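You operate a simulated robot arm through the tools that you are given. There is no shell and no other tool. Be economical: measure what you need, move in short steps, check, and stop when the job is done.

You are at the controls of a simulated robot arm. One attempt, no reset.

## Task
Fish both spoons out of the washing-up water and let the water out.
Fine: spoons and plug go on the draining board; fit the strainer and wait till the sink is empty.

The check looks at the end state, three seconds after you hand in, the way a careful person would. Anything else that was tipped, shoved, dropped, spilled or broken makes it a failure.

## Robot
A 6-joint arm with a two-finger parallel gripper, fixed in place. Base frame: the origin is at the foot of the arm, x ahead of it, y to its left, z up. Units: m, rad, N and s.
Its first joint turns from -1.152 to 1.152 rad. Payload 2.7 kg.
Tool frame: the origin (TCP) lies between the finger pads and is the grasp point; the fingertips stand 0.023 m ahead of it; z points along the fingers, y is the line along which they close. The gripper opens to 0.094 m. The fingers are 0.038 m wide and 0.01 m thick; the gripper's body (0.054 by 0.096 m) begins 0.039 m behind the TCP.
Orientation is told as [roll, pitch, yaw] about the base's x, y, z axes, in that order, counted from this pose: with the fingers straight down and closing along the base's y, the tool's x points along the base's -x, its y along +y and its z along -z.

## Interface
- The arm moves only by the tool arm_command. Its argument "plan" is a list of rows, each an object of numbers (a shift or turn left out is 0, a gripper value left out holds the last): "x", "y", "z": the shift along the tool's x, y, z in units of 20 mm (1.0 is 20 mm); "ax", "ay", "az": the turn, a rotation vector about the tool's x, y, z in units of 4 degrees (1.0 is 4 degrees); "jaw": the finger opening in m, from 0 to 0.094. In form: [{"x": .., "y": .., "z": .., "ax": .., "ay": .., "az": .., "jaw": ..}, ...]. A call has 1 to 12 rows; each row shifts and turns the commanded pose from where the row before left it, along the tool's axes as they then stand. A call with a number of a shift or a turn outside -1 to 1 is refused whole. Each row takes 0.2 s and may step no farther than 0.05 m and 0.15 rad from the row before; otherwise, or with a gripper value out of range, the whole call is refused. A pose out of reach is approached as far as the arm can. The call stops where the force on the tool passes 40 N (or 10 N more than at its start, if that is more) or the arm is blocked; 0.2 s more then pass. The fingers move at their own pace (about 0.045 m/s each) and stop on an object; they squeeze with about 38 N. The grip force told is the motor's: it shows also when the fingers shut on nothing. Time passes only in rows, and 0.2 s behind the last, so rows that do not move let the fingers close. The reply holds the time, the measured pose of the TCP, the force on the tool along the base axes, the opening and the grip force, in the units named above and with some noise.
- Cameras (640 x 400 px; columns grow to the right, rows downward): "scene" is fixed at [0.0648, -0.4328, 1.3988]; the picture's right is [0.75, -0.66, 0.00], its down [-0.38, -0.43, -0.82] and it looks along [0.54, 0.61, -0.58] (base axes); focal length 291 px, centre (320, 200). "wrist" rides on the gripper at [-0.039, 0, -0.044] in the tool frame; the picture's right is [0.00, -1.00, 0.00], its down [0.97, 0.00, -0.24] and it looks along [0.24, 0.00, 0.97] (tool axes); focal length 218 px, centre (320, 200).
- capture(camera): a new picture of that camera. It takes no simulated time.
- locate(camera, pixels): for up to 12 pixels [column, row] of the newest picture of that camera ("zoom" is the newest enlarged one), the place [x, y, z] in the base frame of the surface seen there, good to about 0.003 m, but the place of the scene camera against the robot may be out by one fixed shift of up to 0.018 m in any direction. It takes no simulated time.
- close_up(camera, box): a new picture of the part [left, top, right, bottom] of that camera's present view, enlarged. It takes no simulated time.
- finish_job(): hands the job in; it is judged then, once.

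Work in short steps. Measure before you move; look again where a grasp or a placing could have gone wrong, and mend it. You have 80 turns and 54 pictures in all, those below and enlarged ones among them. Open the gripper and draw the arm clear of the work before you hand the job in, unless the task says otherwise; then end with one line.

The tools are called after "Call:" by a JSON object that holds its "method" and its "body". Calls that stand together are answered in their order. arm_command: Moves the arm, as the interface text tells. Its arguments: {"type":"object","properties":{"plan":{"type":"array","items":{"type":"object","properties":{"x":{"type":"number"},"y":{"type":"number"},"z":{"type":"number"},"ax":{"type":"number"},"ay":{"type":"number"},"az":{"type":"number"},"jaw":{"type":"number"}}}}},"required":["plan"]} The other tools are called the same way: capture (camera) takes a picture; locate (camera, pixels) gives the place of the surface under pixels of a picture; close_up (camera, box) takes an enlarged picture of a part of a camera's view; finish_job () hands the job in.

At the start:

```text
time: 0.0
ee_pos: [0.3945, 0.086, 1.1954]
orientation: [-0.001, -0.002, -0.001]
wrist_force: [0.1, -0.3, 0.5]
grip_width: 0.0938
grasp_force: 0.1
```

scene: 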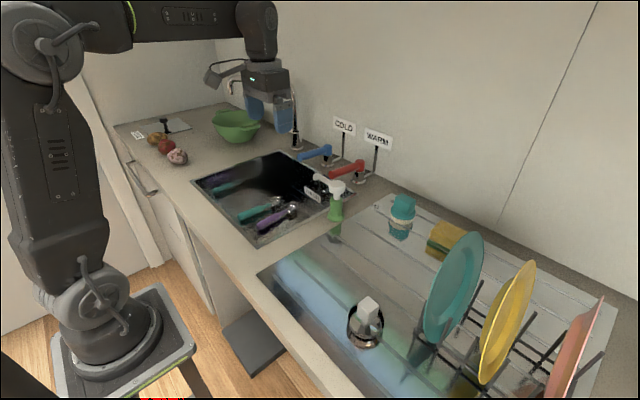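
wrist: 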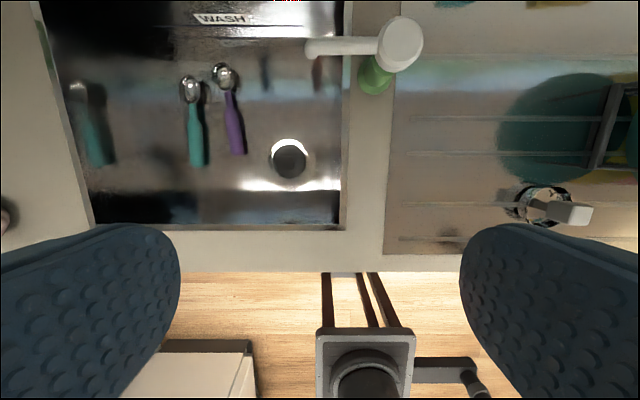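

I'll look closely at the sink and the draining board in both views before moving anything.

Call:
{"method": "close_up", "body": {"camera": "scene", "box": [180, 130, 400, 270]}}

Call:
{"method": "close_up", "body": {"camera": "wrist", "box": [30, 0, 350, 230]}}

Call:
{"method": "close_up", "body": {"camera": "scene", "box": [260, 180, 620, 400]}}

```text
2.86 times, centred on (290, 200) of scene
```

zoom: 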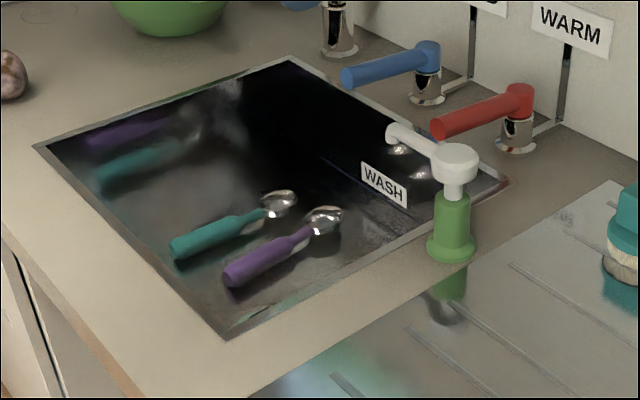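

```text
1.74 times, centred on (190, 115) of wrist
```

zoom: 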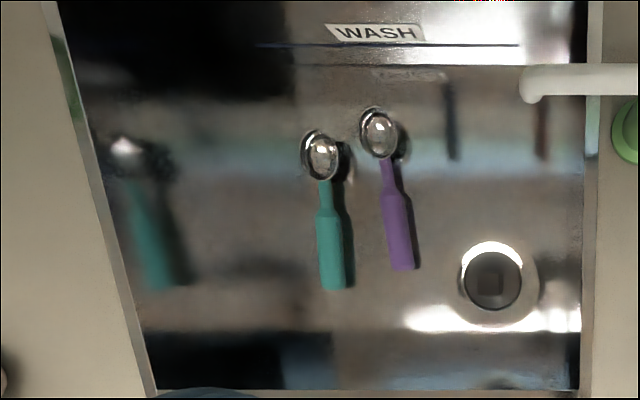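

```text
1.78 times, centred on (440, 290) of scene
```

zoom: 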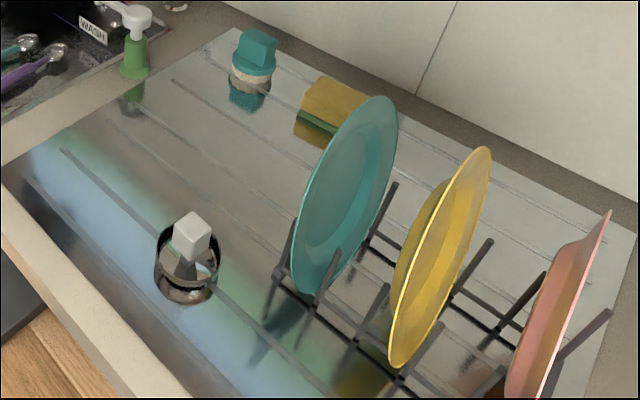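

The wrist view shows teal spoon (194,120), purple spoon (230,110), the plug with a square knob (290,160), and the strainer (545,205). I locate these.

Call:
{"method": "locate", "body": {"camera": "wrist", "pixels": [[191, 90], [194, 120], [196, 145], [196, 163], [223, 75], [231, 110], [237, 135], [290, 158], [274, 158], [545, 190], [570, 213], [220, 175]]}}

Call:
{"method": "locate", "body": {"camera": "wrist", "pixels": [[360, 180], [345, 225], [95, 225], [220, 18], [220, 35], [400, 40], [315, 47], [60, 130], [440, 180], [330, 100], [93, 100], [238, 153]]}}

Call:
{"method": "locate", "body": {"camera": "scene", "pixels": [[368, 305], [365, 335], [330, 185], [322, 185], [403, 203], [445, 240], [440, 300], [195, 180], [258, 247], [348, 188], [300, 260], [248, 215]]}}

```text
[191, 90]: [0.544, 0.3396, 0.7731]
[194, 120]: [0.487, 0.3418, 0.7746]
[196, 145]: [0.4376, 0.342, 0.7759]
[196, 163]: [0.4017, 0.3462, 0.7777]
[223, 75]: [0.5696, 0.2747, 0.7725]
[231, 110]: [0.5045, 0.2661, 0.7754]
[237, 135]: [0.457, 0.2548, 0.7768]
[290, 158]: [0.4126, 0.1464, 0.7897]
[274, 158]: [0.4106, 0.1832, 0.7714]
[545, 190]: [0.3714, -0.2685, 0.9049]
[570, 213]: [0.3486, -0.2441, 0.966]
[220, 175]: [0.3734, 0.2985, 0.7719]
```

```text
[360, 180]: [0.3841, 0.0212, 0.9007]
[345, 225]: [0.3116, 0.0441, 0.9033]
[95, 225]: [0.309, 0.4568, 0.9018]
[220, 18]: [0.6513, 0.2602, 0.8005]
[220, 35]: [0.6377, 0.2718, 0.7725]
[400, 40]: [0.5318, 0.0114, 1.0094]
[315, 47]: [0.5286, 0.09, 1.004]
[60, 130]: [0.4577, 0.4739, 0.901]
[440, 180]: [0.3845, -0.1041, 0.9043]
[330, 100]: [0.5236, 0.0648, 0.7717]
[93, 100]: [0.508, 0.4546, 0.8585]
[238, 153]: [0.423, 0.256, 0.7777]
```

```text
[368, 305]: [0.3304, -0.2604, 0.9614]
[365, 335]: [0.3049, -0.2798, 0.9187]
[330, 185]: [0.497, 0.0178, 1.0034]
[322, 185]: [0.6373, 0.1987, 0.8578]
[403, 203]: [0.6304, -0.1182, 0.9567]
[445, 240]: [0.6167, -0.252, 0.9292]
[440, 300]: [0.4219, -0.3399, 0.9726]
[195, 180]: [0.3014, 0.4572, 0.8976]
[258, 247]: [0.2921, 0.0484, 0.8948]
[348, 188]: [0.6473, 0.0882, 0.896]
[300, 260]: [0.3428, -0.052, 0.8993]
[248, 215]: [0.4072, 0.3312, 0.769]
```

The sink floor is at about z=0.772 and the rim at 0.903. The purple handle's centre is near (0.46,0.258), and the free board is around y -0.06..-0.2. I move above the purple spoon and look again.

Call:
{"method": "arm_command", "body": {"plan": [{"x": -0.36, "y": 0.95, "z": 0.7, "jaw": 0.06}, {"x": -0.36, "y": 0.95, "z": 0.7}, {"x": -0.36, "y": 0.95, "z": 0.7}, {"x": -0.36, "y": 0.95, "z": 0.7}, {"x": -0.36, "y": 0.95, "z": 0.7}, {"x": -0.36, "y": 0.95, "z": 0.7}, {"x": -0.36, "y": 0.95, "z": 0.7, "az": -0.6}, {"x": -0.36, "y": 0.95, "z": 0.7, "az": -0.6}, {"x": -0.36, "y": 0.95, "z": 0.7, "az": -0.6}]}}

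Call:
{"method": "capture", "body": {"camera": "wrist"}}

```text
time: 2.0
ee_pos: [0.4569, 0.2591, 1.07]
orientation: [0.0, -0.002, 0.127]
wrist_force: [0.3, 0.3, -0.1]
grip_width: 0.0599
grasp_force: 0.0
```

```text
48 pictures are left
```

wrist: 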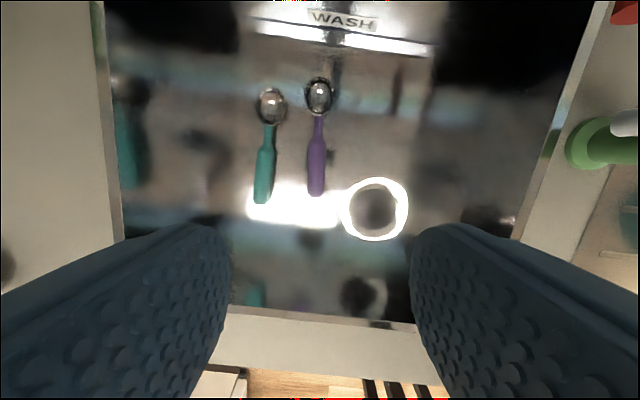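

Purple handle now spans (318,145)-(316,193) in the wrist view; I locate it again from closer.

Call:
{"method": "locate", "body": {"camera": "wrist", "pixels": [[316, 190], [317, 170], [318, 150], [319, 95], [310, 170], [324, 170], [335, 165], [263, 195], [265, 170], [267, 150], [271, 105], [375, 210]]}}

```text
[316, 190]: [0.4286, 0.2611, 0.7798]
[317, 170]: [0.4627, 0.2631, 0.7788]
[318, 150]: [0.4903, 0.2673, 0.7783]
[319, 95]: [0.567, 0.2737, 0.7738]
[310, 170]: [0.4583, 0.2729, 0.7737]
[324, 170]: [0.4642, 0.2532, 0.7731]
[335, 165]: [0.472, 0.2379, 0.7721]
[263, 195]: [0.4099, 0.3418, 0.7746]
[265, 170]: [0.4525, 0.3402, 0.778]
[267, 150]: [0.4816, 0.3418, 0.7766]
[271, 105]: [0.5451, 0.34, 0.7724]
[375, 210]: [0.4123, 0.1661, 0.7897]
```

The readings agree with the first ones: purple handle centre (0.46,0.263), top z 0.779, yaw already aligned. I descend most of the way.

Call:
{"method": "arm_command", "body": {"plan": [{"z": 1, "y": 0.15}, {"z": 1}, {"z": 1}, {"z": 1}, {"z": 1}, {"z": 1}, {"z": 1}, {"z": 1}, {"z": 1}, {"z": 1}, {"z": 1}, {"z": 1}]}}

Call:
{"method": "capture", "body": {"camera": "wrist"}}

```text
time: 4.6
ee_pos: [0.4576, 0.2614, 0.8303]
orientation: [0.0, -0.002, 0.125]
wrist_force: [0.2, -0.2, -0.4]
grip_width: 0.0599
grasp_force: 0.0
```

```text
47 pictures are left
```

wrist: 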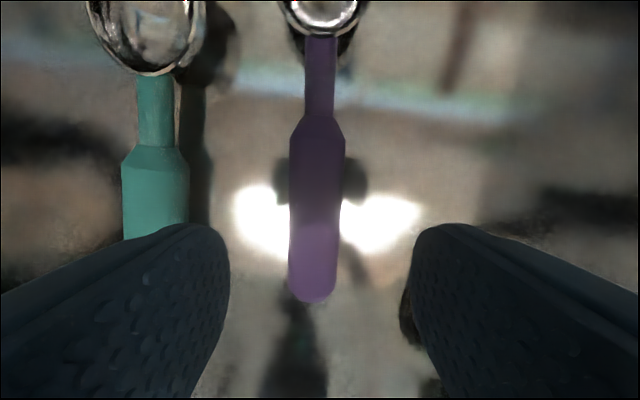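

The purple handle lies between the fingers, spanning (317,120)-(312,300). I check positions, including the teal edge next to the left finger.

Call:
{"method": "locate", "body": {"camera": "wrist", "pixels": [[316, 140], [316, 200], [312, 250], [312, 290], [290, 200], [343, 200], [188, 210], [125, 210], [225, 300], [420, 300], [330, 340], [320, 60]]}}

```text
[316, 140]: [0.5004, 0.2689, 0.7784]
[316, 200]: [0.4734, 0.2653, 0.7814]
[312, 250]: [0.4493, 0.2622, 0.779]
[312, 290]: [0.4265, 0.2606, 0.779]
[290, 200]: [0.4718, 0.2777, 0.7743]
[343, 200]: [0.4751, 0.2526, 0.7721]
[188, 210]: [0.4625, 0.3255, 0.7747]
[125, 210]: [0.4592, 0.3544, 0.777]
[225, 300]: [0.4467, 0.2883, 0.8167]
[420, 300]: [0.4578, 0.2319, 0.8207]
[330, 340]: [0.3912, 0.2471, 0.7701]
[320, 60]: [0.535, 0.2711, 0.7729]
```

Handle centred between the fingers; I lower so the tips are just above the floor (TCP about 0.798).

Call:
{"method": "arm_command", "body": {"plan": [{"z": 0.5, "y": 0.1}, {"z": 0.5}, {"z": 0.3}, {"z": 0.3}]}}

```text
time: 5.6
ee_pos: [0.4572, 0.2614, 0.7989]
orientation: [-0.001, 0.0, 0.124]
wrist_force: [-0.3, 0.1, -0.1]
grip_width: 0.0598
grasp_force: 0.0
```

No contact yet; I go down a further 4 mm slowly to get the tips below the handle's widest line, then close.

Call:
{"method": "arm_command", "body": {"plan": [{"z": 0.1}, {"z": 0.1}, {"jaw": 0.0}, {}, {}, {}, {}]}}

```text
time: 7.2
ee_pos: [0.4583, 0.2642, 0.793]
orientation: [0.001, 0.0, 0.127]
wrist_force: [-0.2, 0.6, 1.4]
grip_width: 0.0249
grasp_force: 38.2
```

The grip stopped at 24.9 mm with 38 N, so the handle is held. I lift straight up.

Call:
{"method": "arm_command", "body": {"plan": [{"z": -0.3}, {"z": -0.5}, {"z": -0.8}, {"z": -1}, {"z": -1}, {"z": -1}, {"z": -1}, {"z": -1}, {"z": -1}, {"z": -1}, {"z": -1}, {"z": -1}]}}

Call:
{"method": "capture", "body": {"camera": "scene"}}

```text
time: 9.8
ee_pos: [0.4577, 0.2641, 1.0079]
orientation: [0.001, -0.002, 0.125]
wrist_force: [1.3, 0.1, -1.0]
grip_width: 0.0248
grasp_force: 38.0
```

```text
46 pictures are left
```

scene: 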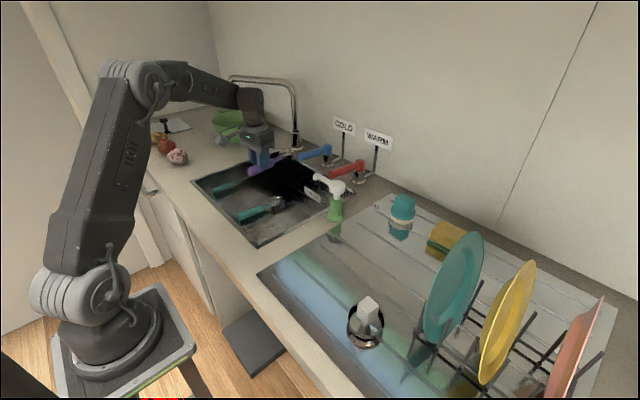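

Purple spoon is out of the water and held. A tall chrome tap stands at (297,140) with its spout going to (230,80); I locate it so as to keep clear.

Call:
{"method": "locate", "body": {"camera": "scene", "pixels": [[297, 148], [296, 100], [290, 85], [260, 78], [231, 80], [229, 90], [316, 152], [345, 165], [335, 210], [337, 182], [270, 160], [403, 230]]}}

```text
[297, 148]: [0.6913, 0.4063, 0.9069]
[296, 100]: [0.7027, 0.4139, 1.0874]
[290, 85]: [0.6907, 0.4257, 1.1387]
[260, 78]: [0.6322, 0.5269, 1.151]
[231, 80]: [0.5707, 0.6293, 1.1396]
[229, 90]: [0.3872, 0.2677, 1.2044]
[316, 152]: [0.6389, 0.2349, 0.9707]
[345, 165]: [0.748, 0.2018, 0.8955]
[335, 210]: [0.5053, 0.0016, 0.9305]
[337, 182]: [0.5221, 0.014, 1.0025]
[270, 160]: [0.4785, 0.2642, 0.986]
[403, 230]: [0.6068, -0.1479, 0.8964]
```

The tap is out of the way (x>0.57, y>0.4). I raise to clear the dispenser (top about z 1.02), square the yaw and start towards the board.

Call:
{"method": "arm_command", "body": {"plan": [{"z": -1, "az": 0.6}, {"z": -1, "az": 0.6}, {"z": -1, "az": 0.6}, {"z": -1}, {"z": -1}, {"x": 0.7}, {"x": 0.7, "y": -0.7}, {"x": 0.7, "y": -0.7}, {"x": 0.7, "y": -0.7}, {"y": -1}, {"y": -1}, {"y": -1}]}}

Call:
{"method": "arm_command", "body": {"plan": [{"y": -1}, {"y": -1}, {"y": -1}, {"y": -1}, {"y": -1}, {"y": -1}, {"y": -1}, {"y": -1}, {"y": -1}, {"y": -1}, {"y": -1}, {"y": -1}]}}

Call:
{"method": "capture", "body": {"camera": "wrist"}}

```text
time: 12.4
ee_pos: [0.3998, 0.1621, 1.1068]
orientation: [-0.002, -0.003, 0.0]
wrist_force: [0.2, 0.2, -1.0]
grip_width: 0.0248
grasp_force: 37.8
```

```text
time: 15.0
ee_pos: [0.403, -0.0792, 1.1038]
orientation: [0.001, -0.001, 0.001]
wrist_force: [0.6, -0.5, -0.6]
grip_width: 0.0248
grasp_force: 38.0
```

```text
45 pictures are left
```

wrist: 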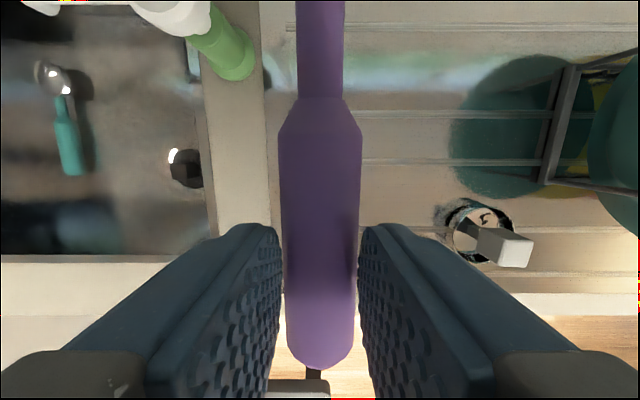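

Spoon held along x. I measure the board surface and the strainer (475,230) from here.

Call:
{"method": "locate", "body": {"camera": "wrist", "pixels": [[400, 180], [400, 230], [480, 255], [475, 205], [515, 248], [445, 235], [510, 225], [268, 200], [230, 60], [400, 290], [390, 60], [560, 130]]}}

```text
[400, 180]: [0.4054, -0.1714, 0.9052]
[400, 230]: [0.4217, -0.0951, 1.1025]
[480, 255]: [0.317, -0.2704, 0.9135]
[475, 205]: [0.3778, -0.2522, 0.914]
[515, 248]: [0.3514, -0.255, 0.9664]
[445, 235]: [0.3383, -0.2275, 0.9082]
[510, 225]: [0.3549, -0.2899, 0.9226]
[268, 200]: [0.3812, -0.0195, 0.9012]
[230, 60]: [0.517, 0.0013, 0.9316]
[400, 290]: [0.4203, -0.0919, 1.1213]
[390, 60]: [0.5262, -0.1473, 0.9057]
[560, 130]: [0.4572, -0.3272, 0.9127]
```

Board surface z≈0.905, strainer centred near (0.35,-0.26). I shift to y≈-0.147 and lower to just above the board.

Call:
{"method": "arm_command", "body": {"plan": [{"y": -0.9}, {"y": -0.9}, {"y": -0.9}, {"y": -0.7, "z": 0.4}, {"z": 1}, {"z": 1}, {"z": 1}, {"z": 1}, {"z": 1}, {"z": 1}, {"z": 1}, {"z": 0.8}]}}

Call:
{"method": "capture", "body": {"camera": "scene"}}

```text
time: 17.6
ee_pos: [0.4034, -0.1487, 0.9454]
orientation: [0.0, -0.003, 0.001]
wrist_force: [-4.7, 2.0, 10.1]
grip_width: 0.0247
grasp_force: 38.0
```

```text
44 pictures are left
```

scene: 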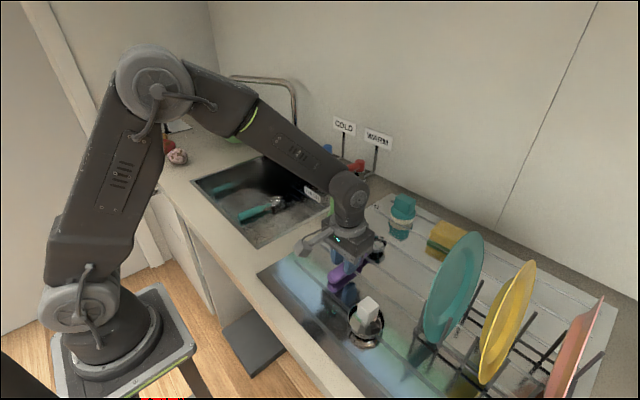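

A 10 N push shows at z 0.945, 15 mm higher than expected; something touches, perhaps the bowl. I look closer.

Call:
{"method": "close_up", "body": {"camera": "scene", "box": [290, 210, 430, 300]}}

Call:
{"method": "capture", "body": {"camera": "wrist"}}

```text
4.44 times, centred on (360, 255) of scene
```

zoom: 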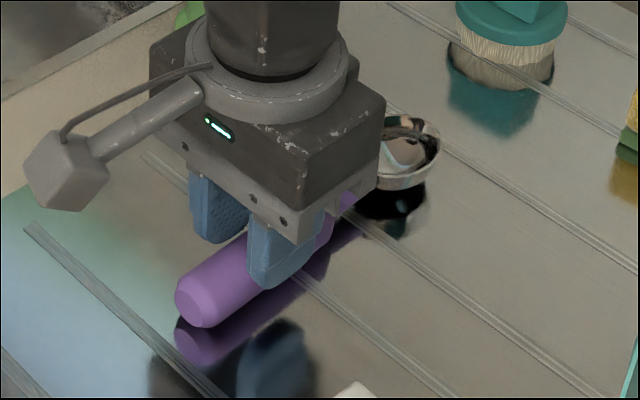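

```text
42 pictures are left
```

wrist: 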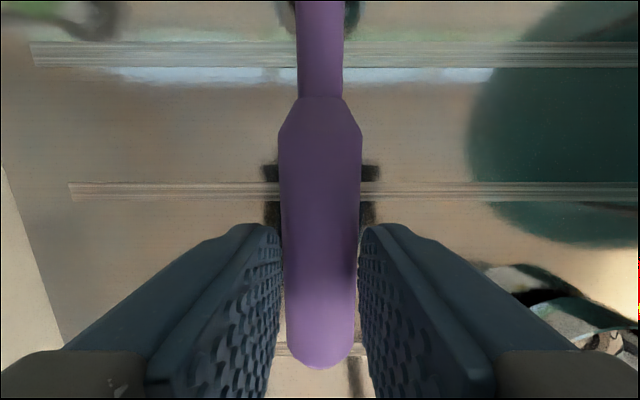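

The handle's reflection meets it, so the handle (25 mm thick, bottom about 38 mm below the TCP) is resting on the board; the true sink floor must be near z 0.755. I ease up 3 mm and open.

Call:
{"method": "arm_command", "body": {"plan": [{"z": -0.15}, {"jaw": 0.04}, {"jaw": 0.055}, {}]}}

Call:
{"method": "capture", "body": {"camera": "wrist"}}

```text
time: 18.6
ee_pos: [0.4017, -0.1475, 0.9476]
orientation: [-0.002, -0.003, 0.0]
wrist_force: [-0.2, 0.6, -0.3]
grip_width: 0.0551
grasp_force: 0.1
```

```text
41 pictures are left
```

wrist: 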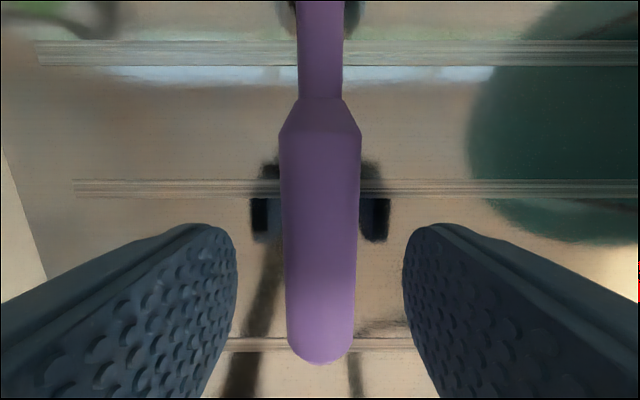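

The spoon rests steady on the board. I lift straight up and travel over to the teal spoon near (0.445,0.341).

Call:
{"method": "arm_command", "body": {"plan": [{"z": -1}, {"z": -1}, {"z": -1}, {"z": -1}, {"z": -1}, {"z": -1}, {"z": -1}, {"z": -1}, {"y": 1}, {"y": 1}, {"y": 1}, {"y": 1}]}}

Call:
{"method": "arm_command", "body": {"plan": [{"y": 1}, {"y": 1}, {"y": 1}, {"y": 1}, {"y": 1}, {"y": 1}, {"y": 1}, {"y": 1}, {"y": 1}, {"y": 1}, {"y": 1}, {"y": 1}]}}

Call:
{"method": "arm_command", "body": {"plan": [{"y": 1, "x": -0.5}, {"y": 1, "x": -0.5}, {"y": 1, "x": -0.5}, {"y": 1, "x": -0.5}, {"y": 1, "az": 0.65}, {"y": 1}, {"y": 1}, {"y": 1}, {"y": 0.4}, {"z": 0.8}, {"z": 0.8}, {"z": 0.8}]}}

Call:
{"method": "capture", "body": {"camera": "wrist"}}

```text
time: 21.2
ee_pos: [0.401, -0.0681, 1.1072]
orientation: [0.0, -0.002, 0.0]
wrist_force: [0.8, -0.1, 0.6]
grip_width: 0.055
grasp_force: 0.0
```

```text
time: 23.8
ee_pos: [0.4016, 0.1721, 1.1076]
orientation: [-0.001, -0.003, 0.0]
wrist_force: [-0.8, 0.3, -0.5]
grip_width: 0.0549
grasp_force: 0.0
```

```text
time: 26.4
ee_pos: [0.4433, 0.341, 1.0576]
orientation: [0.001, -0.001, -0.044]
wrist_force: [0.8, 0.6, 1.4]
grip_width: 0.055
grasp_force: 0.1
```

```text
40 pictures are left
```

wrist: 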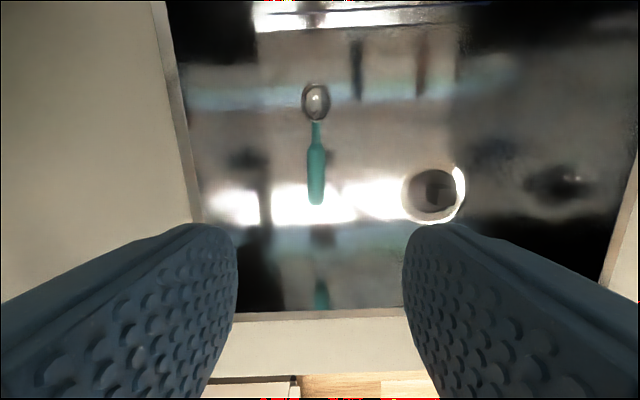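

Teal handle spans (317,150)-(316,203), centred between the fingers. I descend to z≈0.83 and recheck.

Call:
{"method": "arm_command", "body": {"plan": [{"z": 1}, {"z": 1}, {"z": 1}, {"z": 1}, {"z": 1}, {"z": 1}, {"z": 1}, {"z": 1}, {"z": 1}, {"z": 1}, {"z": 1}, {"z": 0.4}]}}

Call:
{"method": "capture", "body": {"camera": "wrist"}}

```text
time: 29.0
ee_pos: [0.4446, 0.3403, 0.8292]
orientation: [-0.003, -0.002, -0.045]
wrist_force: [0.0, -0.2, -0.5]
grip_width: 0.0551
grasp_force: 0.1
```

```text
39 pictures are left
```

wrist: 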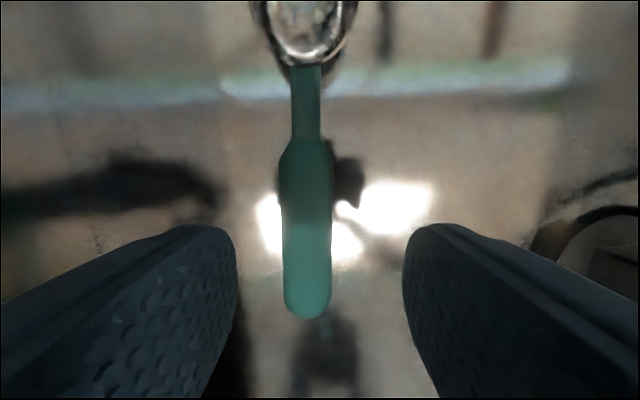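

The handle is about 5 mm to the left of centre (column 307); I correct and lower to z≈0.787, then close.

Call:
{"method": "arm_command", "body": {"plan": [{"y": 0.22, "z": 0.5}, {"z": 0.5}, {"z": 0.5}, {"z": 0.3}, {"z": 0.2}, {"z": 0.1}, {"jaw": 0.0}, {}, {}, {}, {}]}}

```text
time: 31.4
ee_pos: [0.4441, 0.3458, 0.7888]
orientation: [0.0, -0.002, -0.046]
wrist_force: [0.4, 0.3, 0.8]
grip_width: 0.0247
grasp_force: 37.7
```

Held (24.7 mm, 38 N). I lift straight up to clear the sink.

Call:
{"method": "arm_command", "body": {"plan": [{"z": -0.5}, {"z": -1}, {"z": -1}, {"z": -1}, {"z": -1}, {"z": -1}, {"z": -1}, {"z": -1}, {"z": -1}, {"z": -1}, {"z": -1}, {"z": -1}]}}

Call:
{"method": "arm_command", "body": {"plan": [{"z": -1}, {"z": -1}, {"z": -1}, {"z": -1}, {"z": -0.9, "az": -0.65}, {"y": -1, "x": 0.5}, {"y": -1, "x": 0.5}, {"y": -1, "x": 0.5}, {"y": -1, "x": 0.6}, {"y": -1}, {"y": -1}, {"y": -1}]}}

Call:
{"method": "arm_command", "body": {"plan": [{"y": -1}, {"y": -1}, {"y": -1}, {"y": -1}, {"y": -1}, {"y": -1}, {"y": -1}, {"y": -1}, {"y": -1}, {"y": -1}, {"y": -1}, {"y": -1}]}}

Call:
{"method": "capture", "body": {"camera": "wrist"}}

```text
time: 34.0
ee_pos: [0.444, 0.3464, 1.0166]
orientation: [0.0, 0.0, -0.044]
wrist_force: [0.1, -0.6, 0.1]
grip_width: 0.025
grasp_force: 38.1
```

```text
time: 36.6
ee_pos: [0.4024, 0.2044, 1.1152]
orientation: [0.0, 0.0, 0.0]
wrist_force: [-1.0, 0.2, -0.4]
grip_width: 0.0249
grasp_force: 37.9
```

```text
time: 39.2
ee_pos: [0.4059, -0.0342, 1.1165]
orientation: [-0.001, -0.003, -0.001]
wrist_force: [-0.4, 0.1, -1.7]
grip_width: 0.0249
grasp_force: 38.5
```

```text
38 pictures are left
```

wrist: 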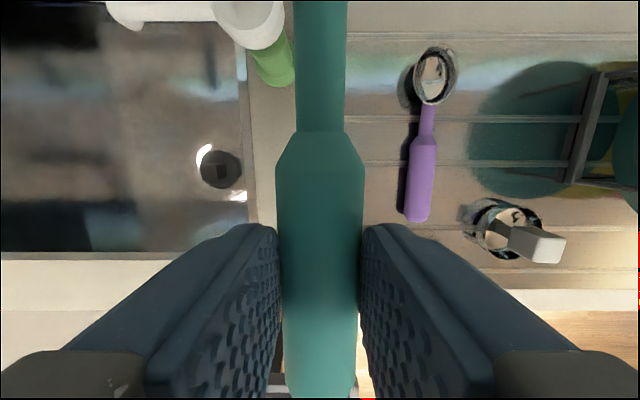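

Purple spoon sits at (422,150) with free board to its left. I go to y≈-0.085 and lower to about z 0.943.

Call:
{"method": "arm_command", "body": {"plan": [{"y": -0.9}, {"y": -0.9}, {"y": -0.75}, {"z": 1}, {"z": 1}, {"z": 1}, {"z": 1}, {"z": 1}, {"z": 1}, {"z": 1}, {"z": 1}, {"z": 0.4}]}}

Call:
{"method": "arm_command", "body": {"plan": [{"z": 0.15}, {"z": 0.15}]}}

Call:
{"method": "close_up", "body": {"camera": "scene", "box": [270, 190, 430, 290]}}

```text
time: 41.8
ee_pos: [0.4028, -0.0851, 0.9497]
orientation: [0.0, -0.001, -0.001]
wrist_force: [-0.3, -0.8, -0.2]
grip_width: 0.0248
grasp_force: 38.1
```

```text
time: 42.4
ee_pos: [0.4026, -0.0852, 0.9429]
orientation: [0.0, -0.002, 0.0]
wrist_force: [-0.1, 1.0, -1.0]
grip_width: 0.0248
grasp_force: 37.7
```

```text
4.00 times, centred on (350, 240) of scene
```

zoom: 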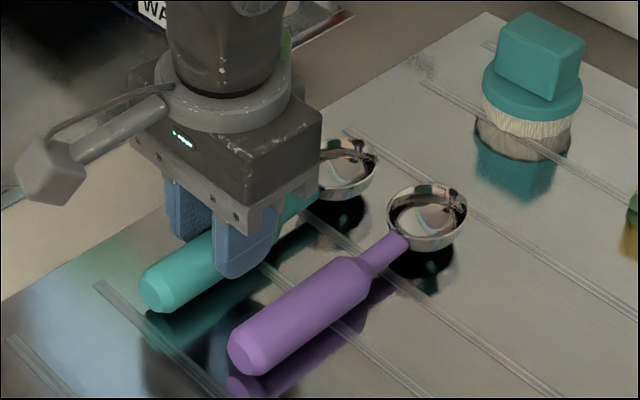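

Still a hair above the board with no contact force. I lower in 1–2 mm steps until contact.

Call:
{"method": "arm_command", "body": {"plan": [{"z": 0.1}, {"z": 0.08}]}}

Call:
{"method": "arm_command", "body": {"plan": [{"z": 0.05}, {}]}}

```text
time: 43.0
ee_pos: [0.4032, -0.0846, 0.9394]
orientation: [-0.001, -0.003, 0.001]
wrist_force: [-3.2, 3.0, 14.2]
grip_width: 0.0245
grasp_force: 38.1
```

```text
time: 43.6
ee_pos: [0.4034, -0.0853, 0.9395]
orientation: [-0.002, -0.005, 0.003]
wrist_force: [-7.0, 1.9, 36.4]
grip_width: 0.0247
grasp_force: 38.9
```

Contact (up to 36 N), so I back off 2 mm and release.

Call:
{"method": "arm_command", "body": {"plan": [{"z": -0.12}, {"jaw": 0.035}, {"jaw": 0.055}, {}]}}

Call:
{"method": "capture", "body": {"camera": "wrist"}}

```text
time: 44.6
ee_pos: [0.4028, -0.0852, 0.9396]
orientation: [0.001, 0.0, 0.001]
wrist_force: [0.3, 0.5, 0.8]
grip_width: 0.055
grasp_force: 0.1
```

```text
36 pictures are left
```

wrist: 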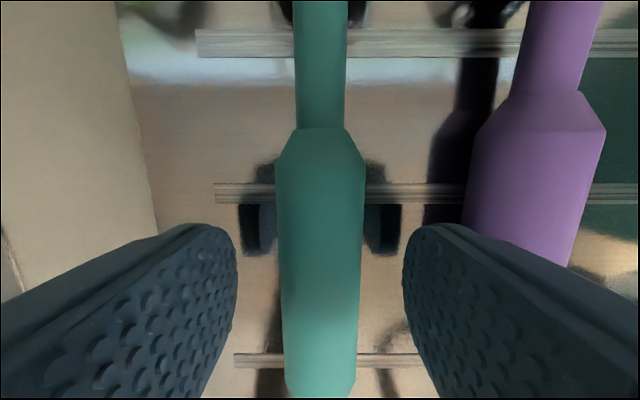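

Teal spoon down and free of the fingers. I lift and move over the plug near (0.41,0.155).

Call:
{"method": "arm_command", "body": {"plan": [{"z": -1}, {"z": -1}, {"z": -1}, {"z": -1}, {"z": -1}, {"z": -1}, {"z": -1}, {"z": -1}, {"y": 1}, {"y": 1}, {"y": 1}, {"y": 1}]}}

Call:
{"method": "arm_command", "body": {"plan": [{"y": 1}, {"y": 1}, {"y": 1}, {"y": 1}, {"y": 1}, {"y": 1}, {"y": 1}, {"y": 1}, {"z": 1}, {"z": 1}, {"z": 1}]}}

Call:
{"method": "capture", "body": {"camera": "wrist"}}

Call:
{"method": "capture", "body": {"camera": "scene"}}

```text
time: 47.2
ee_pos: [0.4034, -0.0031, 1.0984]
orientation: [-0.002, -0.002, 0.0]
wrist_force: [-0.8, 0.8, 0.3]
grip_width: 0.055
grasp_force: 0.0
```

```text
time: 49.6
ee_pos: [0.4025, 0.1528, 1.0395]
orientation: [0.0, -0.002, 0.0]
wrist_force: [-0.4, 0.2, 0.3]
grip_width: 0.055
grasp_force: 0.0
```

```text
35 pictures are left
```

wrist: 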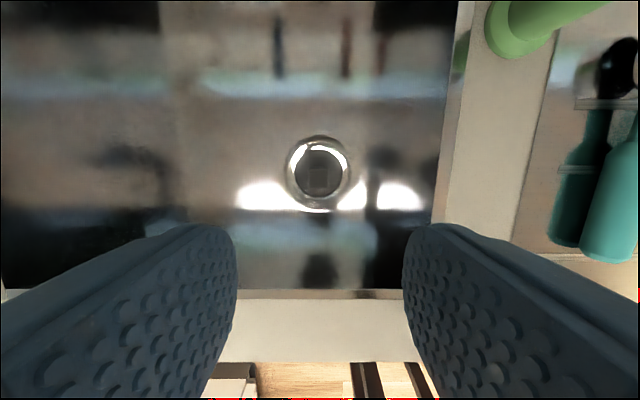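

```text
34 pictures are left
```

scene: 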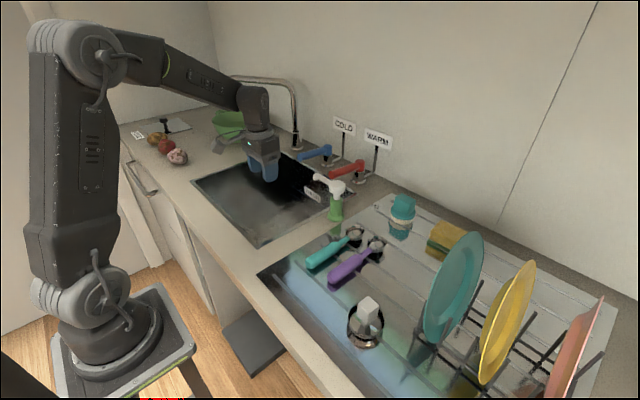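

Both spoons lie on the board. The plug is at (318,173) in the wrist view; I zoom in on its knob and locate it.

Call:
{"method": "close_up", "body": {"camera": "wrist", "box": [260, 120, 380, 220]}}

Call:
{"method": "locate", "body": {"camera": "wrist", "pixels": [[318, 178], [311, 180], [326, 180], [318, 170], [318, 187], [300, 172], [338, 172], [318, 155], [318, 192], [292, 172], [348, 172], [318, 140]]}}

```text
4.00 times, centred on (320, 170) of wrist
```

zoom: 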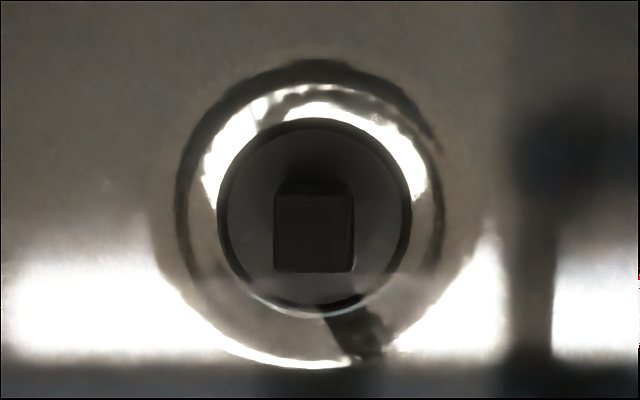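

```text
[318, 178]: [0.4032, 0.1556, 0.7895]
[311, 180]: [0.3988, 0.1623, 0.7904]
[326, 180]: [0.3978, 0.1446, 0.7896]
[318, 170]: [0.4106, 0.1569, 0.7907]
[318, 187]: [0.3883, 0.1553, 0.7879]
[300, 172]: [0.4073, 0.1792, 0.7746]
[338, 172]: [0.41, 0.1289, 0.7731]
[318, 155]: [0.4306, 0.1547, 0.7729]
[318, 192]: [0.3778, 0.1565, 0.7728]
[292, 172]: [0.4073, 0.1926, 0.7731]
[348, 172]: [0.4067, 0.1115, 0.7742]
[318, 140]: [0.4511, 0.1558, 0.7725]
```

The square knob is centred at about (0.403,0.1556) with its top near z 0.79. I nudge y +3 mm and descend to z≈0.83 with the jaw at 0.05.

Call:
{"method": "arm_command", "body": {"plan": [{"z": 1, "y": 0.14, "jaw": 0.05}, {"z": 1}, {"z": 1}, {"z": 1}, {"z": 1}, {"z": 1}, {"z": 1}, {"z": 1}, {"z": 1}, {"z": 1}, {"z": 0.4}]}}

Call:
{"method": "capture", "body": {"camera": "wrist"}}

```text
time: 52.0
ee_pos: [0.4029, 0.1562, 0.8374]
orientation: [0.0, 0.003, 0.005]
wrist_force: [-3.4, -1.7, 6.0]
grip_width: 0.0499
grasp_force: 0.1
stopped in row 11: the force on the tool passed its limit (the readings are from after the stop); the commanded pose is now the measured one
```

```text
32 pictures are left
```

wrist: 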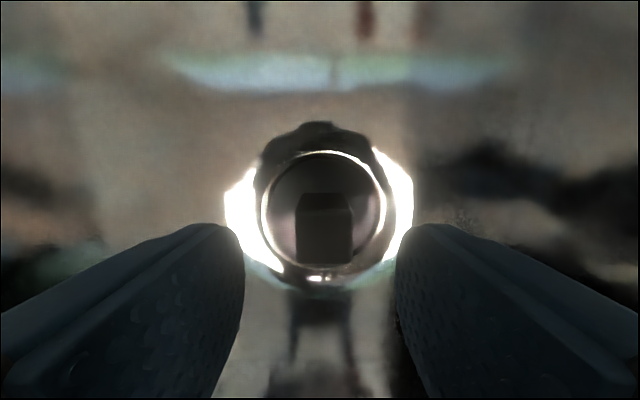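

Unexpected contact at z 0.837, above the knob; the stub with a cube on the gripper's body may be touching the sink's front rim. I look from the scene camera.

Call:
{"method": "close_up", "body": {"camera": "scene", "box": [190, 110, 350, 230]}}

```text
3.33 times, centred on (270, 170) of scene
```

zoom: 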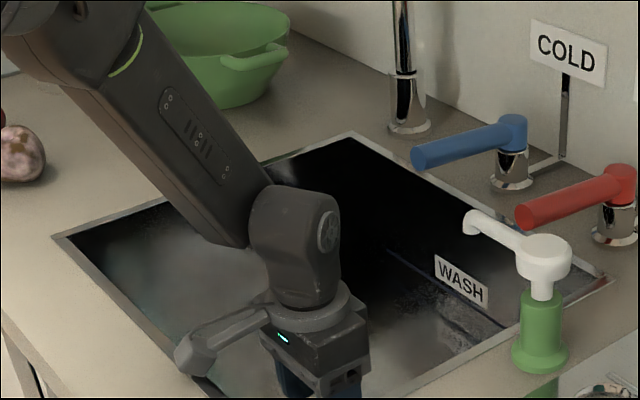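

The cube at (200,352) in the zoom sits over the front rim. I locate it relative to the tool.

Call:
{"method": "locate", "body": {"camera": "zoom", "pixels": [[200, 352], [180, 355], [205, 340], [235, 325], [265, 312], [215, 365], [320, 350], [195, 372]]}}

Call:
{"method": "locate", "body": {"camera": "scene", "pixels": [[258, 247], [300, 260]]}}

```text
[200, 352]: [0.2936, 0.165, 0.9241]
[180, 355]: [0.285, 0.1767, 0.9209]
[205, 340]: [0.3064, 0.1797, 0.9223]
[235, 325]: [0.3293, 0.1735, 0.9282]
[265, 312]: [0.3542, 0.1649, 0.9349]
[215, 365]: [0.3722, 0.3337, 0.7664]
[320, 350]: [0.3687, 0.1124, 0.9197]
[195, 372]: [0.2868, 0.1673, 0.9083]
```

```text
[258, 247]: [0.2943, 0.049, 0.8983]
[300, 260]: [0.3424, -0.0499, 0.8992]
```

The cube sticks out 0.10 m on the tool's +x side and hits the front rim (x≈0.31). I'll rise and turn the tool by -90° so the cube points into the sink; the knob is square so either grasp works.

Call:
{"method": "arm_command", "body": {"plan": [{"z": -1}, {"z": -1}, {"z": -1}, {"z": -1}, {"z": -1}, {"z": -1}, {"z": -1}, {"z": -1}, {"z": -1}, {"z": -1}, {"z": -1}, {"az": 1}]}}

Call:
{"method": "arm_command", "body": {"plan": [{"az": 1}, {"az": 1}, {"az": 1}, {"az": 1}, {"az": 1}, {"az": 1}, {"az": 1}, {"az": 1}, {"az": 1}, {"az": 1}, {"az": 1}]}}

Call:
{"method": "arm_command", "body": {"plan": [{"az": 1}, {"az": 1}, {"az": 1}, {"az": 1}, {"az": 1}, {"az": 1}, {"az": 1}, {"az": 1}, {"az": 1}, {"az": 1}, {"az": 0.5}]}}

Call:
{"method": "capture", "body": {"camera": "wrist"}}

```text
time: 54.6
ee_pos: [0.4036, 0.1591, 1.0555]
orientation: [-0.001, 0.001, -0.069]
wrist_force: [0.0, -0.1, 0.6]
grip_width: 0.0499
grasp_force: 0.1
```

```text
time: 57.0
ee_pos: [0.4027, 0.158, 1.058]
orientation: [-0.002, -0.001, -0.838]
wrist_force: [0.5, -1.1, 0.0]
grip_width: 0.0499
grasp_force: 0.1
```

```text
time: 59.4
ee_pos: [0.4033, 0.1582, 1.0572]
orientation: [0.001, -0.001, -1.57]
wrist_force: [0.0, -0.6, 0.0]
grip_width: 0.0501
grasp_force: 0.1
```

```text
30 pictures are left
```

wrist: 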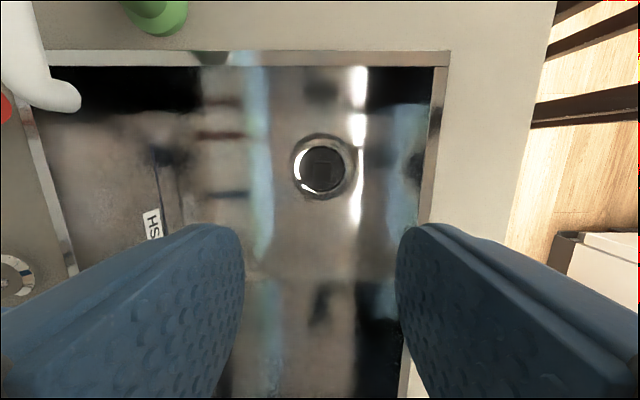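

Rotation done. I locate the knob at (323,178) again from this pose.

Call:
{"method": "locate", "body": {"camera": "wrist", "pixels": [[323, 175], [323, 180], [317, 178], [329, 178], [302, 170], [344, 170], [440, 150], [300, 60]]}}

Call:
{"method": "close_up", "body": {"camera": "wrist", "box": [260, 120, 380, 220]}}

```text
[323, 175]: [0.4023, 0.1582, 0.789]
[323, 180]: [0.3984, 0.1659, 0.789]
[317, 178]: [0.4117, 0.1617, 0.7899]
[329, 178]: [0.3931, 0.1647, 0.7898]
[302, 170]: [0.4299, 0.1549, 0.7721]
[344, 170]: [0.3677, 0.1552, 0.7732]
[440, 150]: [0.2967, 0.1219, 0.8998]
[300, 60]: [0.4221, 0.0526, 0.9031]
```

```text
4.00 times, centred on (320, 170) of wrist
```

zoom: 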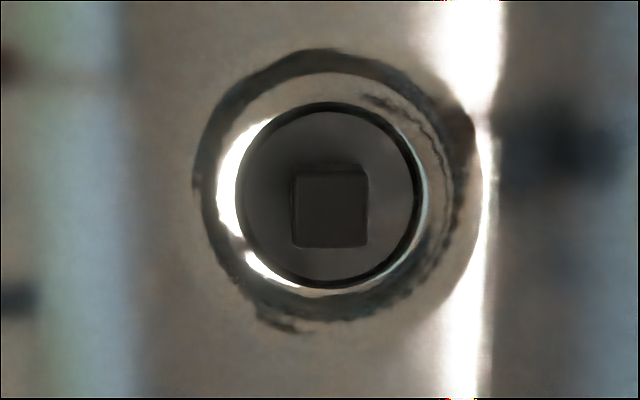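

Knob centre ≈ (0.402,0.155). I shift 3 mm and descend to z≈0.82.

Call:
{"method": "arm_command", "body": {"plan": [{"x": -0.15, "z": 1}, {"z": 1}, {"z": 1}, {"z": 1}, {"z": 1}, {"z": 1}, {"z": 1}, {"z": 1}, {"z": 1}, {"z": 1}, {"z": 1}, {"z": 0.8}]}}

Call:
{"method": "capture", "body": {"camera": "wrist"}}

```text
time: 62.0
ee_pos: [0.4028, 0.1543, 0.82]
orientation: [0.002, 0.0, -1.569]
wrist_force: [-0.3, -1.0, 0.0]
grip_width: 0.0499
grasp_force: 0.1
```

```text
28 pictures are left
```

wrist: 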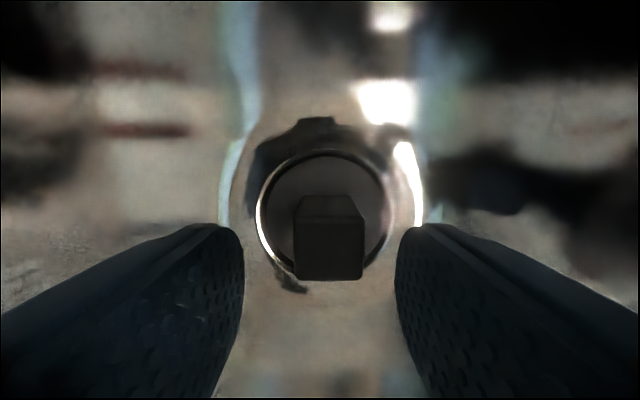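

The knob is about 3 mm to the right (column 328). I correct and lower in small steps to about z 0.79.

Call:
{"method": "arm_command", "body": {"plan": [{"y": -0.13, "z": 0.4}, {"z": 0.4}, {"z": 0.3}, {"z": 0.2}, {"z": 0.2}]}}

```text
time: 63.2
ee_pos: [0.3989, 0.1538, 0.7911]
orientation: [0.0, -0.003, -1.57]
wrist_force: [-0.6, -0.1, 0.1]
grip_width: 0.0501
grasp_force: 0.0
```

No contact, tips at z≈0.768. I lower 2 mm more and close.

Call:
{"method": "arm_command", "body": {"plan": [{"z": 0.1}, {"jaw": 0.0}, {}, {}, {}, {}]}}

Call:
{"method": "capture", "body": {"camera": "wrist"}}

```text
time: 64.6
ee_pos: [0.4013, 0.1544, 0.7879]
orientation: [0.001, -0.002, -1.568]
wrist_force: [0.1, -0.4, 1.3]
grip_width: 0.0271
grasp_force: 37.8
```

```text
27 pictures are left
```

wrist: 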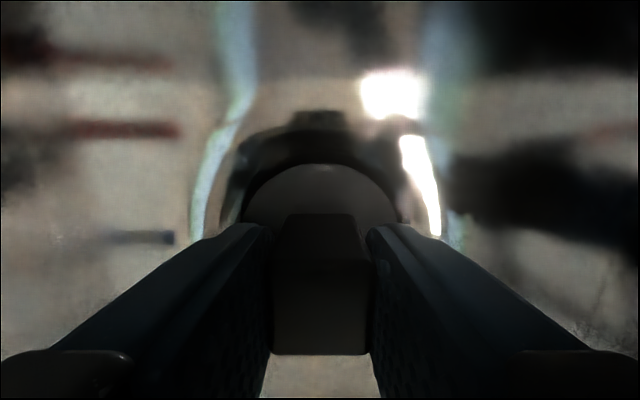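

The fingers hold the knob (27 mm, 38 N). I pull up slowly.

Call:
{"method": "arm_command", "body": {"plan": [{"z": -0.2}, {"z": -0.3}, {"z": -0.5}, {"z": -0.7}, {"z": -1}, {"z": -1}, {"z": -1}, {"z": -1}]}}

Call:
{"method": "capture", "body": {"camera": "wrist"}}

```text
time: 66.4
ee_pos: [0.4021, 0.155, 0.9031]
orientation: [-0.002, 0.0, -1.569]
wrist_force: [-0.2, 0.4, -1.1]
grip_width: 0.0272
grasp_force: 37.6
```

```text
26 pictures are left
```

wrist: 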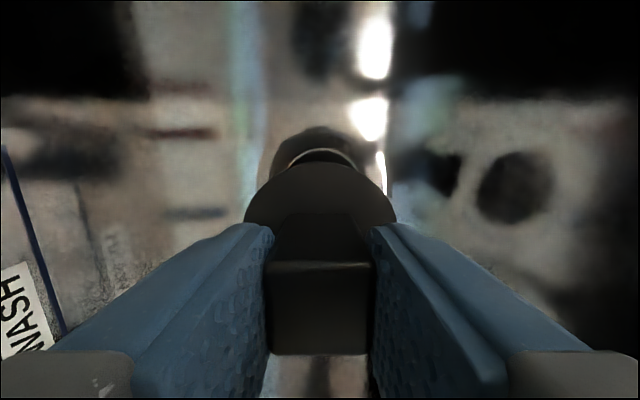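

Plug is out. I raise it and carry it to the free board in front of the spoons, about (0.318,-0.10).

Call:
{"method": "arm_command", "body": {"plan": [{"z": -1}, {"z": -1}, {"z": -1}, {"z": -1}, {"z": -1}, {"z": -1}, {"z": -1}, {"z": -1}, {"y": -1}, {"y": -1}, {"y": -1}, {"y": -1}]}}

Call:
{"method": "arm_command", "body": {"plan": [{"y": -0.2, "x": -1}, {"x": -1}, {"x": -1}, {"x": -1}, {"x": -1}, {"x": -1}, {"x": -1}, {"x": -1}, {"x": -1}, {"x": -1}, {"x": -1}, {"x": -1}]}}

Call:
{"method": "capture", "body": {"camera": "wrist"}}

Call:
{"method": "capture", "body": {"camera": "scene"}}

```text
time: 69.0
ee_pos: [0.3221, 0.1545, 1.0631]
orientation: [0.0, -0.002, -1.569]
wrist_force: [-0.1, 0.6, -0.8]
grip_width: 0.027
grasp_force: 37.9
```

```text
time: 71.6
ee_pos: [0.3182, -0.0876, 1.0629]
orientation: [0.0, -0.001, -1.568]
wrist_force: [-0.3, -0.2, -0.4]
grip_width: 0.0273
grasp_force: 38.2
```

```text
25 pictures are left
```

wrist: 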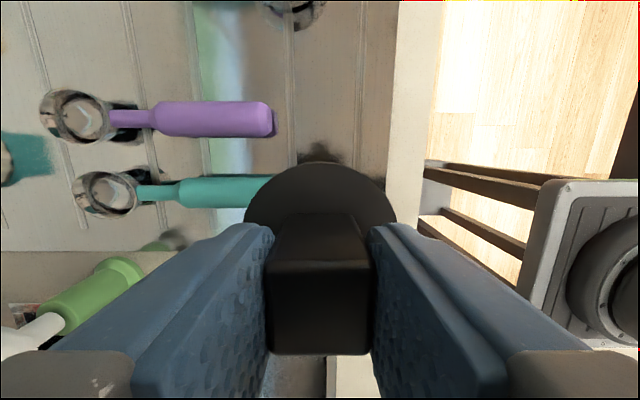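

```text
24 pictures are left
```

scene: 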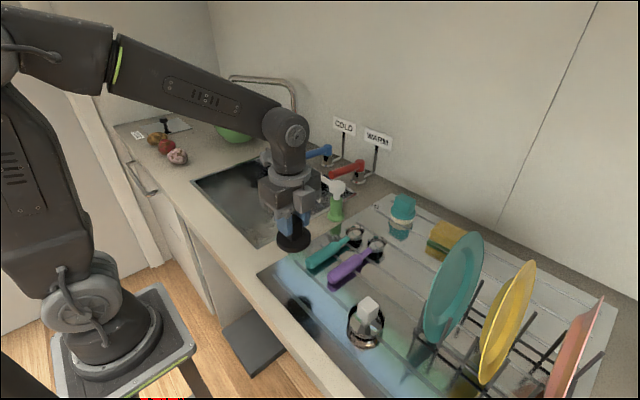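

I check the free space: handle ends at (272,118) and (265,190), board front edge near column 390.

Call:
{"method": "locate", "body": {"camera": "wrist", "pixels": [[270, 118], [262, 190], [385, 120], [395, 120], [340, 120], [300, 120], [250, 205], [390, 210], [320, 170], [290, 10], [330, 20], [420, 100]]}}

```text
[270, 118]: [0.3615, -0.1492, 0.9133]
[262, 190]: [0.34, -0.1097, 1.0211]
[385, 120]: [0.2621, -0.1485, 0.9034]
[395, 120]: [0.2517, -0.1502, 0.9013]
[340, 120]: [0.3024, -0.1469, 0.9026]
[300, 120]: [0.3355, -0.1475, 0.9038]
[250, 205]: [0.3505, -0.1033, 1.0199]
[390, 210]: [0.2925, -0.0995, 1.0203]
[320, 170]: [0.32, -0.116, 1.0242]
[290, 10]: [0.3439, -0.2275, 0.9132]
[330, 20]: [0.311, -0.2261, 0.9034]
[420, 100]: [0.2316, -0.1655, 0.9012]
```

The plug disc is about 60 mm wide with its top 42 mm below the TCP. I zoom on its profile to know its thickness.

Call:
{"method": "close_up", "body": {"camera": "scene", "box": [250, 170, 350, 270]}}

```text
4.00 times, centred on (300, 220) of scene
```

zoom: 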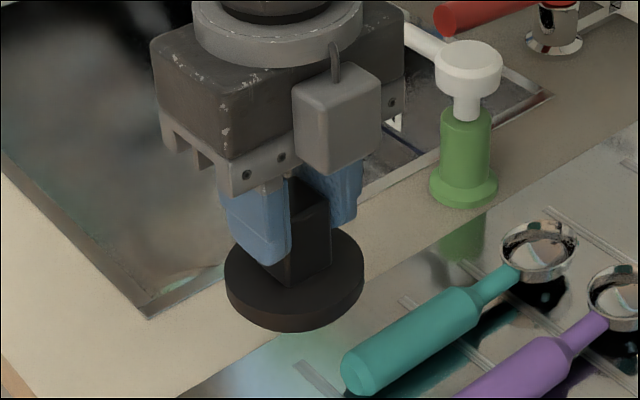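

The disc is about 12 mm thick with a flat underside. I move to (0.308,-0.10) and lower to z≈0.965, then creep down.

Call:
{"method": "arm_command", "body": {"plan": [{"y": -0.5, "x": -0.6}, {"z": 1}, {"z": 1}, {"z": 1}, {"z": 1}, {"z": 0.7}]}}

Call:
{"method": "arm_command", "body": {"plan": [{"z": 0.15}, {"z": 0.1}]}}

Call:
{"method": "close_up", "body": {"camera": "scene", "box": [250, 190, 370, 310]}}

```text
time: 73.0
ee_pos: [0.3067, -0.1002, 0.9692]
orientation: [-0.001, -0.001, -1.569]
wrist_force: [-0.1, 0.6, -0.3]
grip_width: 0.0269
grasp_force: 37.7
```

```text
time: 73.6
ee_pos: [0.3087, -0.0991, 0.9644]
orientation: [0.001, -0.003, -1.57]
wrist_force: [-1.1, -0.3, -0.4]
grip_width: 0.0269
grasp_force: 37.8
```

```text
3.33 times, centred on (310, 250) of scene
```

zoom: 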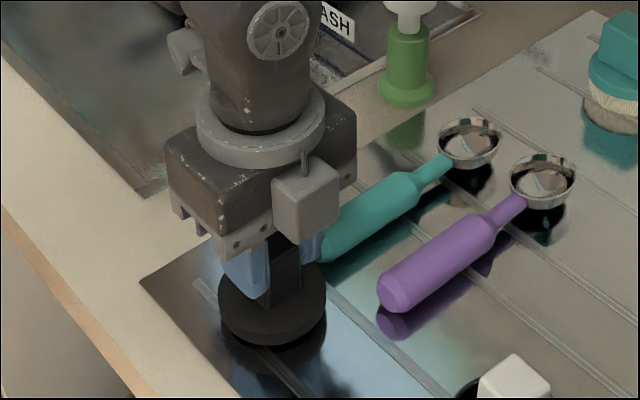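

Still slightly above the board, clear of the spoons. I creep down until contact.

Call:
{"method": "arm_command", "body": {"plan": [{"z": 0.1}, {"z": 0.1}]}}

Call:
{"method": "arm_command", "body": {"plan": [{"z": 0.08}, {"z": 0.08}]}}

```text
time: 74.2
ee_pos: [0.3068, -0.0988, 0.9603]
orientation: [-0.002, -0.003, -1.569]
wrist_force: [-0.8, 0.2, 1.3]
grip_width: 0.0275
grasp_force: 38.0
```

```text
time: 74.8
ee_pos: [0.3061, -0.0987, 0.9617]
orientation: [0.001, -0.003, -1.568]
wrist_force: [-4.9, 1.9, 8.1]
grip_width: 0.0273
grasp_force: 37.3
stopped in row 2: the force on the tool passed its limit (the readings are from after the stop); the commanded pose is now the measured one
```

Contact made at z≈0.961. I release and rise.

Call:
{"method": "arm_command", "body": {"plan": [{"jaw": 0.035}, {"jaw": 0.042}, {}, {"z": -0.5}, {"z": -1}, {"z": -1}, {"z": -1}, {"z": -1}, {"z": -1}]}}

Call:
{"method": "capture", "body": {"camera": "scene"}}

Call:
{"method": "capture", "body": {"camera": "wrist"}}

```text
time: 76.8
ee_pos: [0.3072, -0.0999, 1.0709]
orientation: [0.002, -0.004, -1.569]
wrist_force: [0.2, 0.4, 0.2]
grip_width: 0.042
grasp_force: 0.2
```

```text
21 pictures are left
```

scene: 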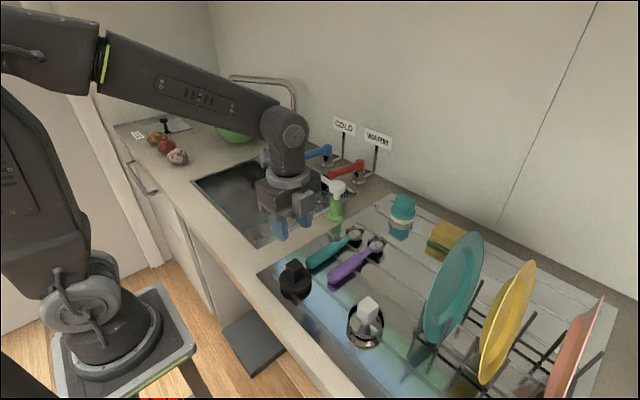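

```text
20 pictures are left
```

wrist: 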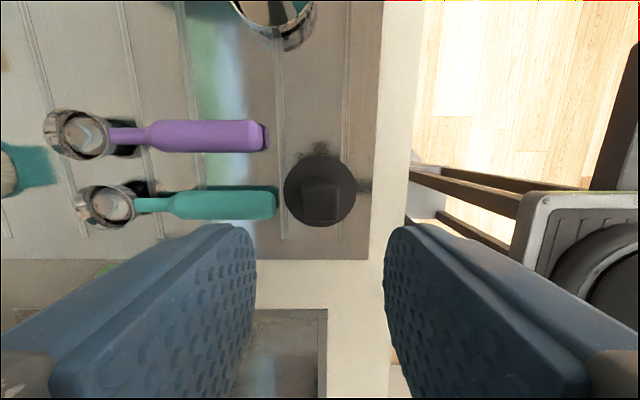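

The plug sits flat on the board. Before going to the strainer I measure the teal plate and rack positions near it in the scene view.

Call:
{"method": "locate", "body": {"camera": "scene", "pixels": [[470, 234], [482, 255], [428, 320], [430, 338], [437, 285], [415, 345], [368, 303], [366, 313], [350, 320], [383, 325], [366, 345], [452, 255]]}}

Call:
{"method": "close_up", "body": {"camera": "scene", "box": [330, 280, 490, 380]}}

```text
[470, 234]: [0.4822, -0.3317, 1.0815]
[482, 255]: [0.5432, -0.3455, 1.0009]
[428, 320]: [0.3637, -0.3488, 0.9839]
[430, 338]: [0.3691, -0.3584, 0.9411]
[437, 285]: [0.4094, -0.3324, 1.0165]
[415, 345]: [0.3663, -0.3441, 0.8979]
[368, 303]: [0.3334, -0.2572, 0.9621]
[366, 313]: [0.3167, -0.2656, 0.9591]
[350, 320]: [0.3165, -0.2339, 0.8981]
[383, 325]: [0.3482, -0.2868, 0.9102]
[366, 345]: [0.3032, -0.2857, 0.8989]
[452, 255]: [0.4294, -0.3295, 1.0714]
```

```text
4.00 times, centred on (410, 330) of scene
```

zoom: 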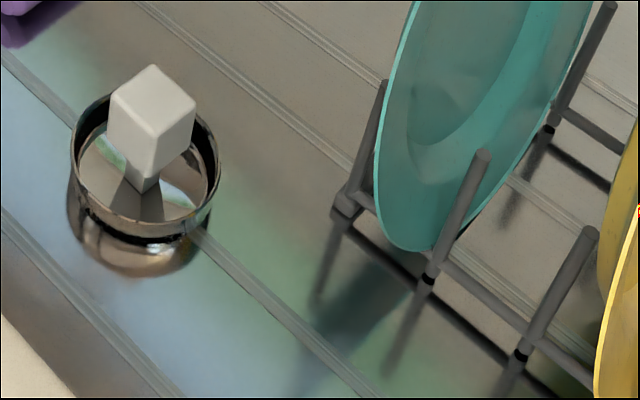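

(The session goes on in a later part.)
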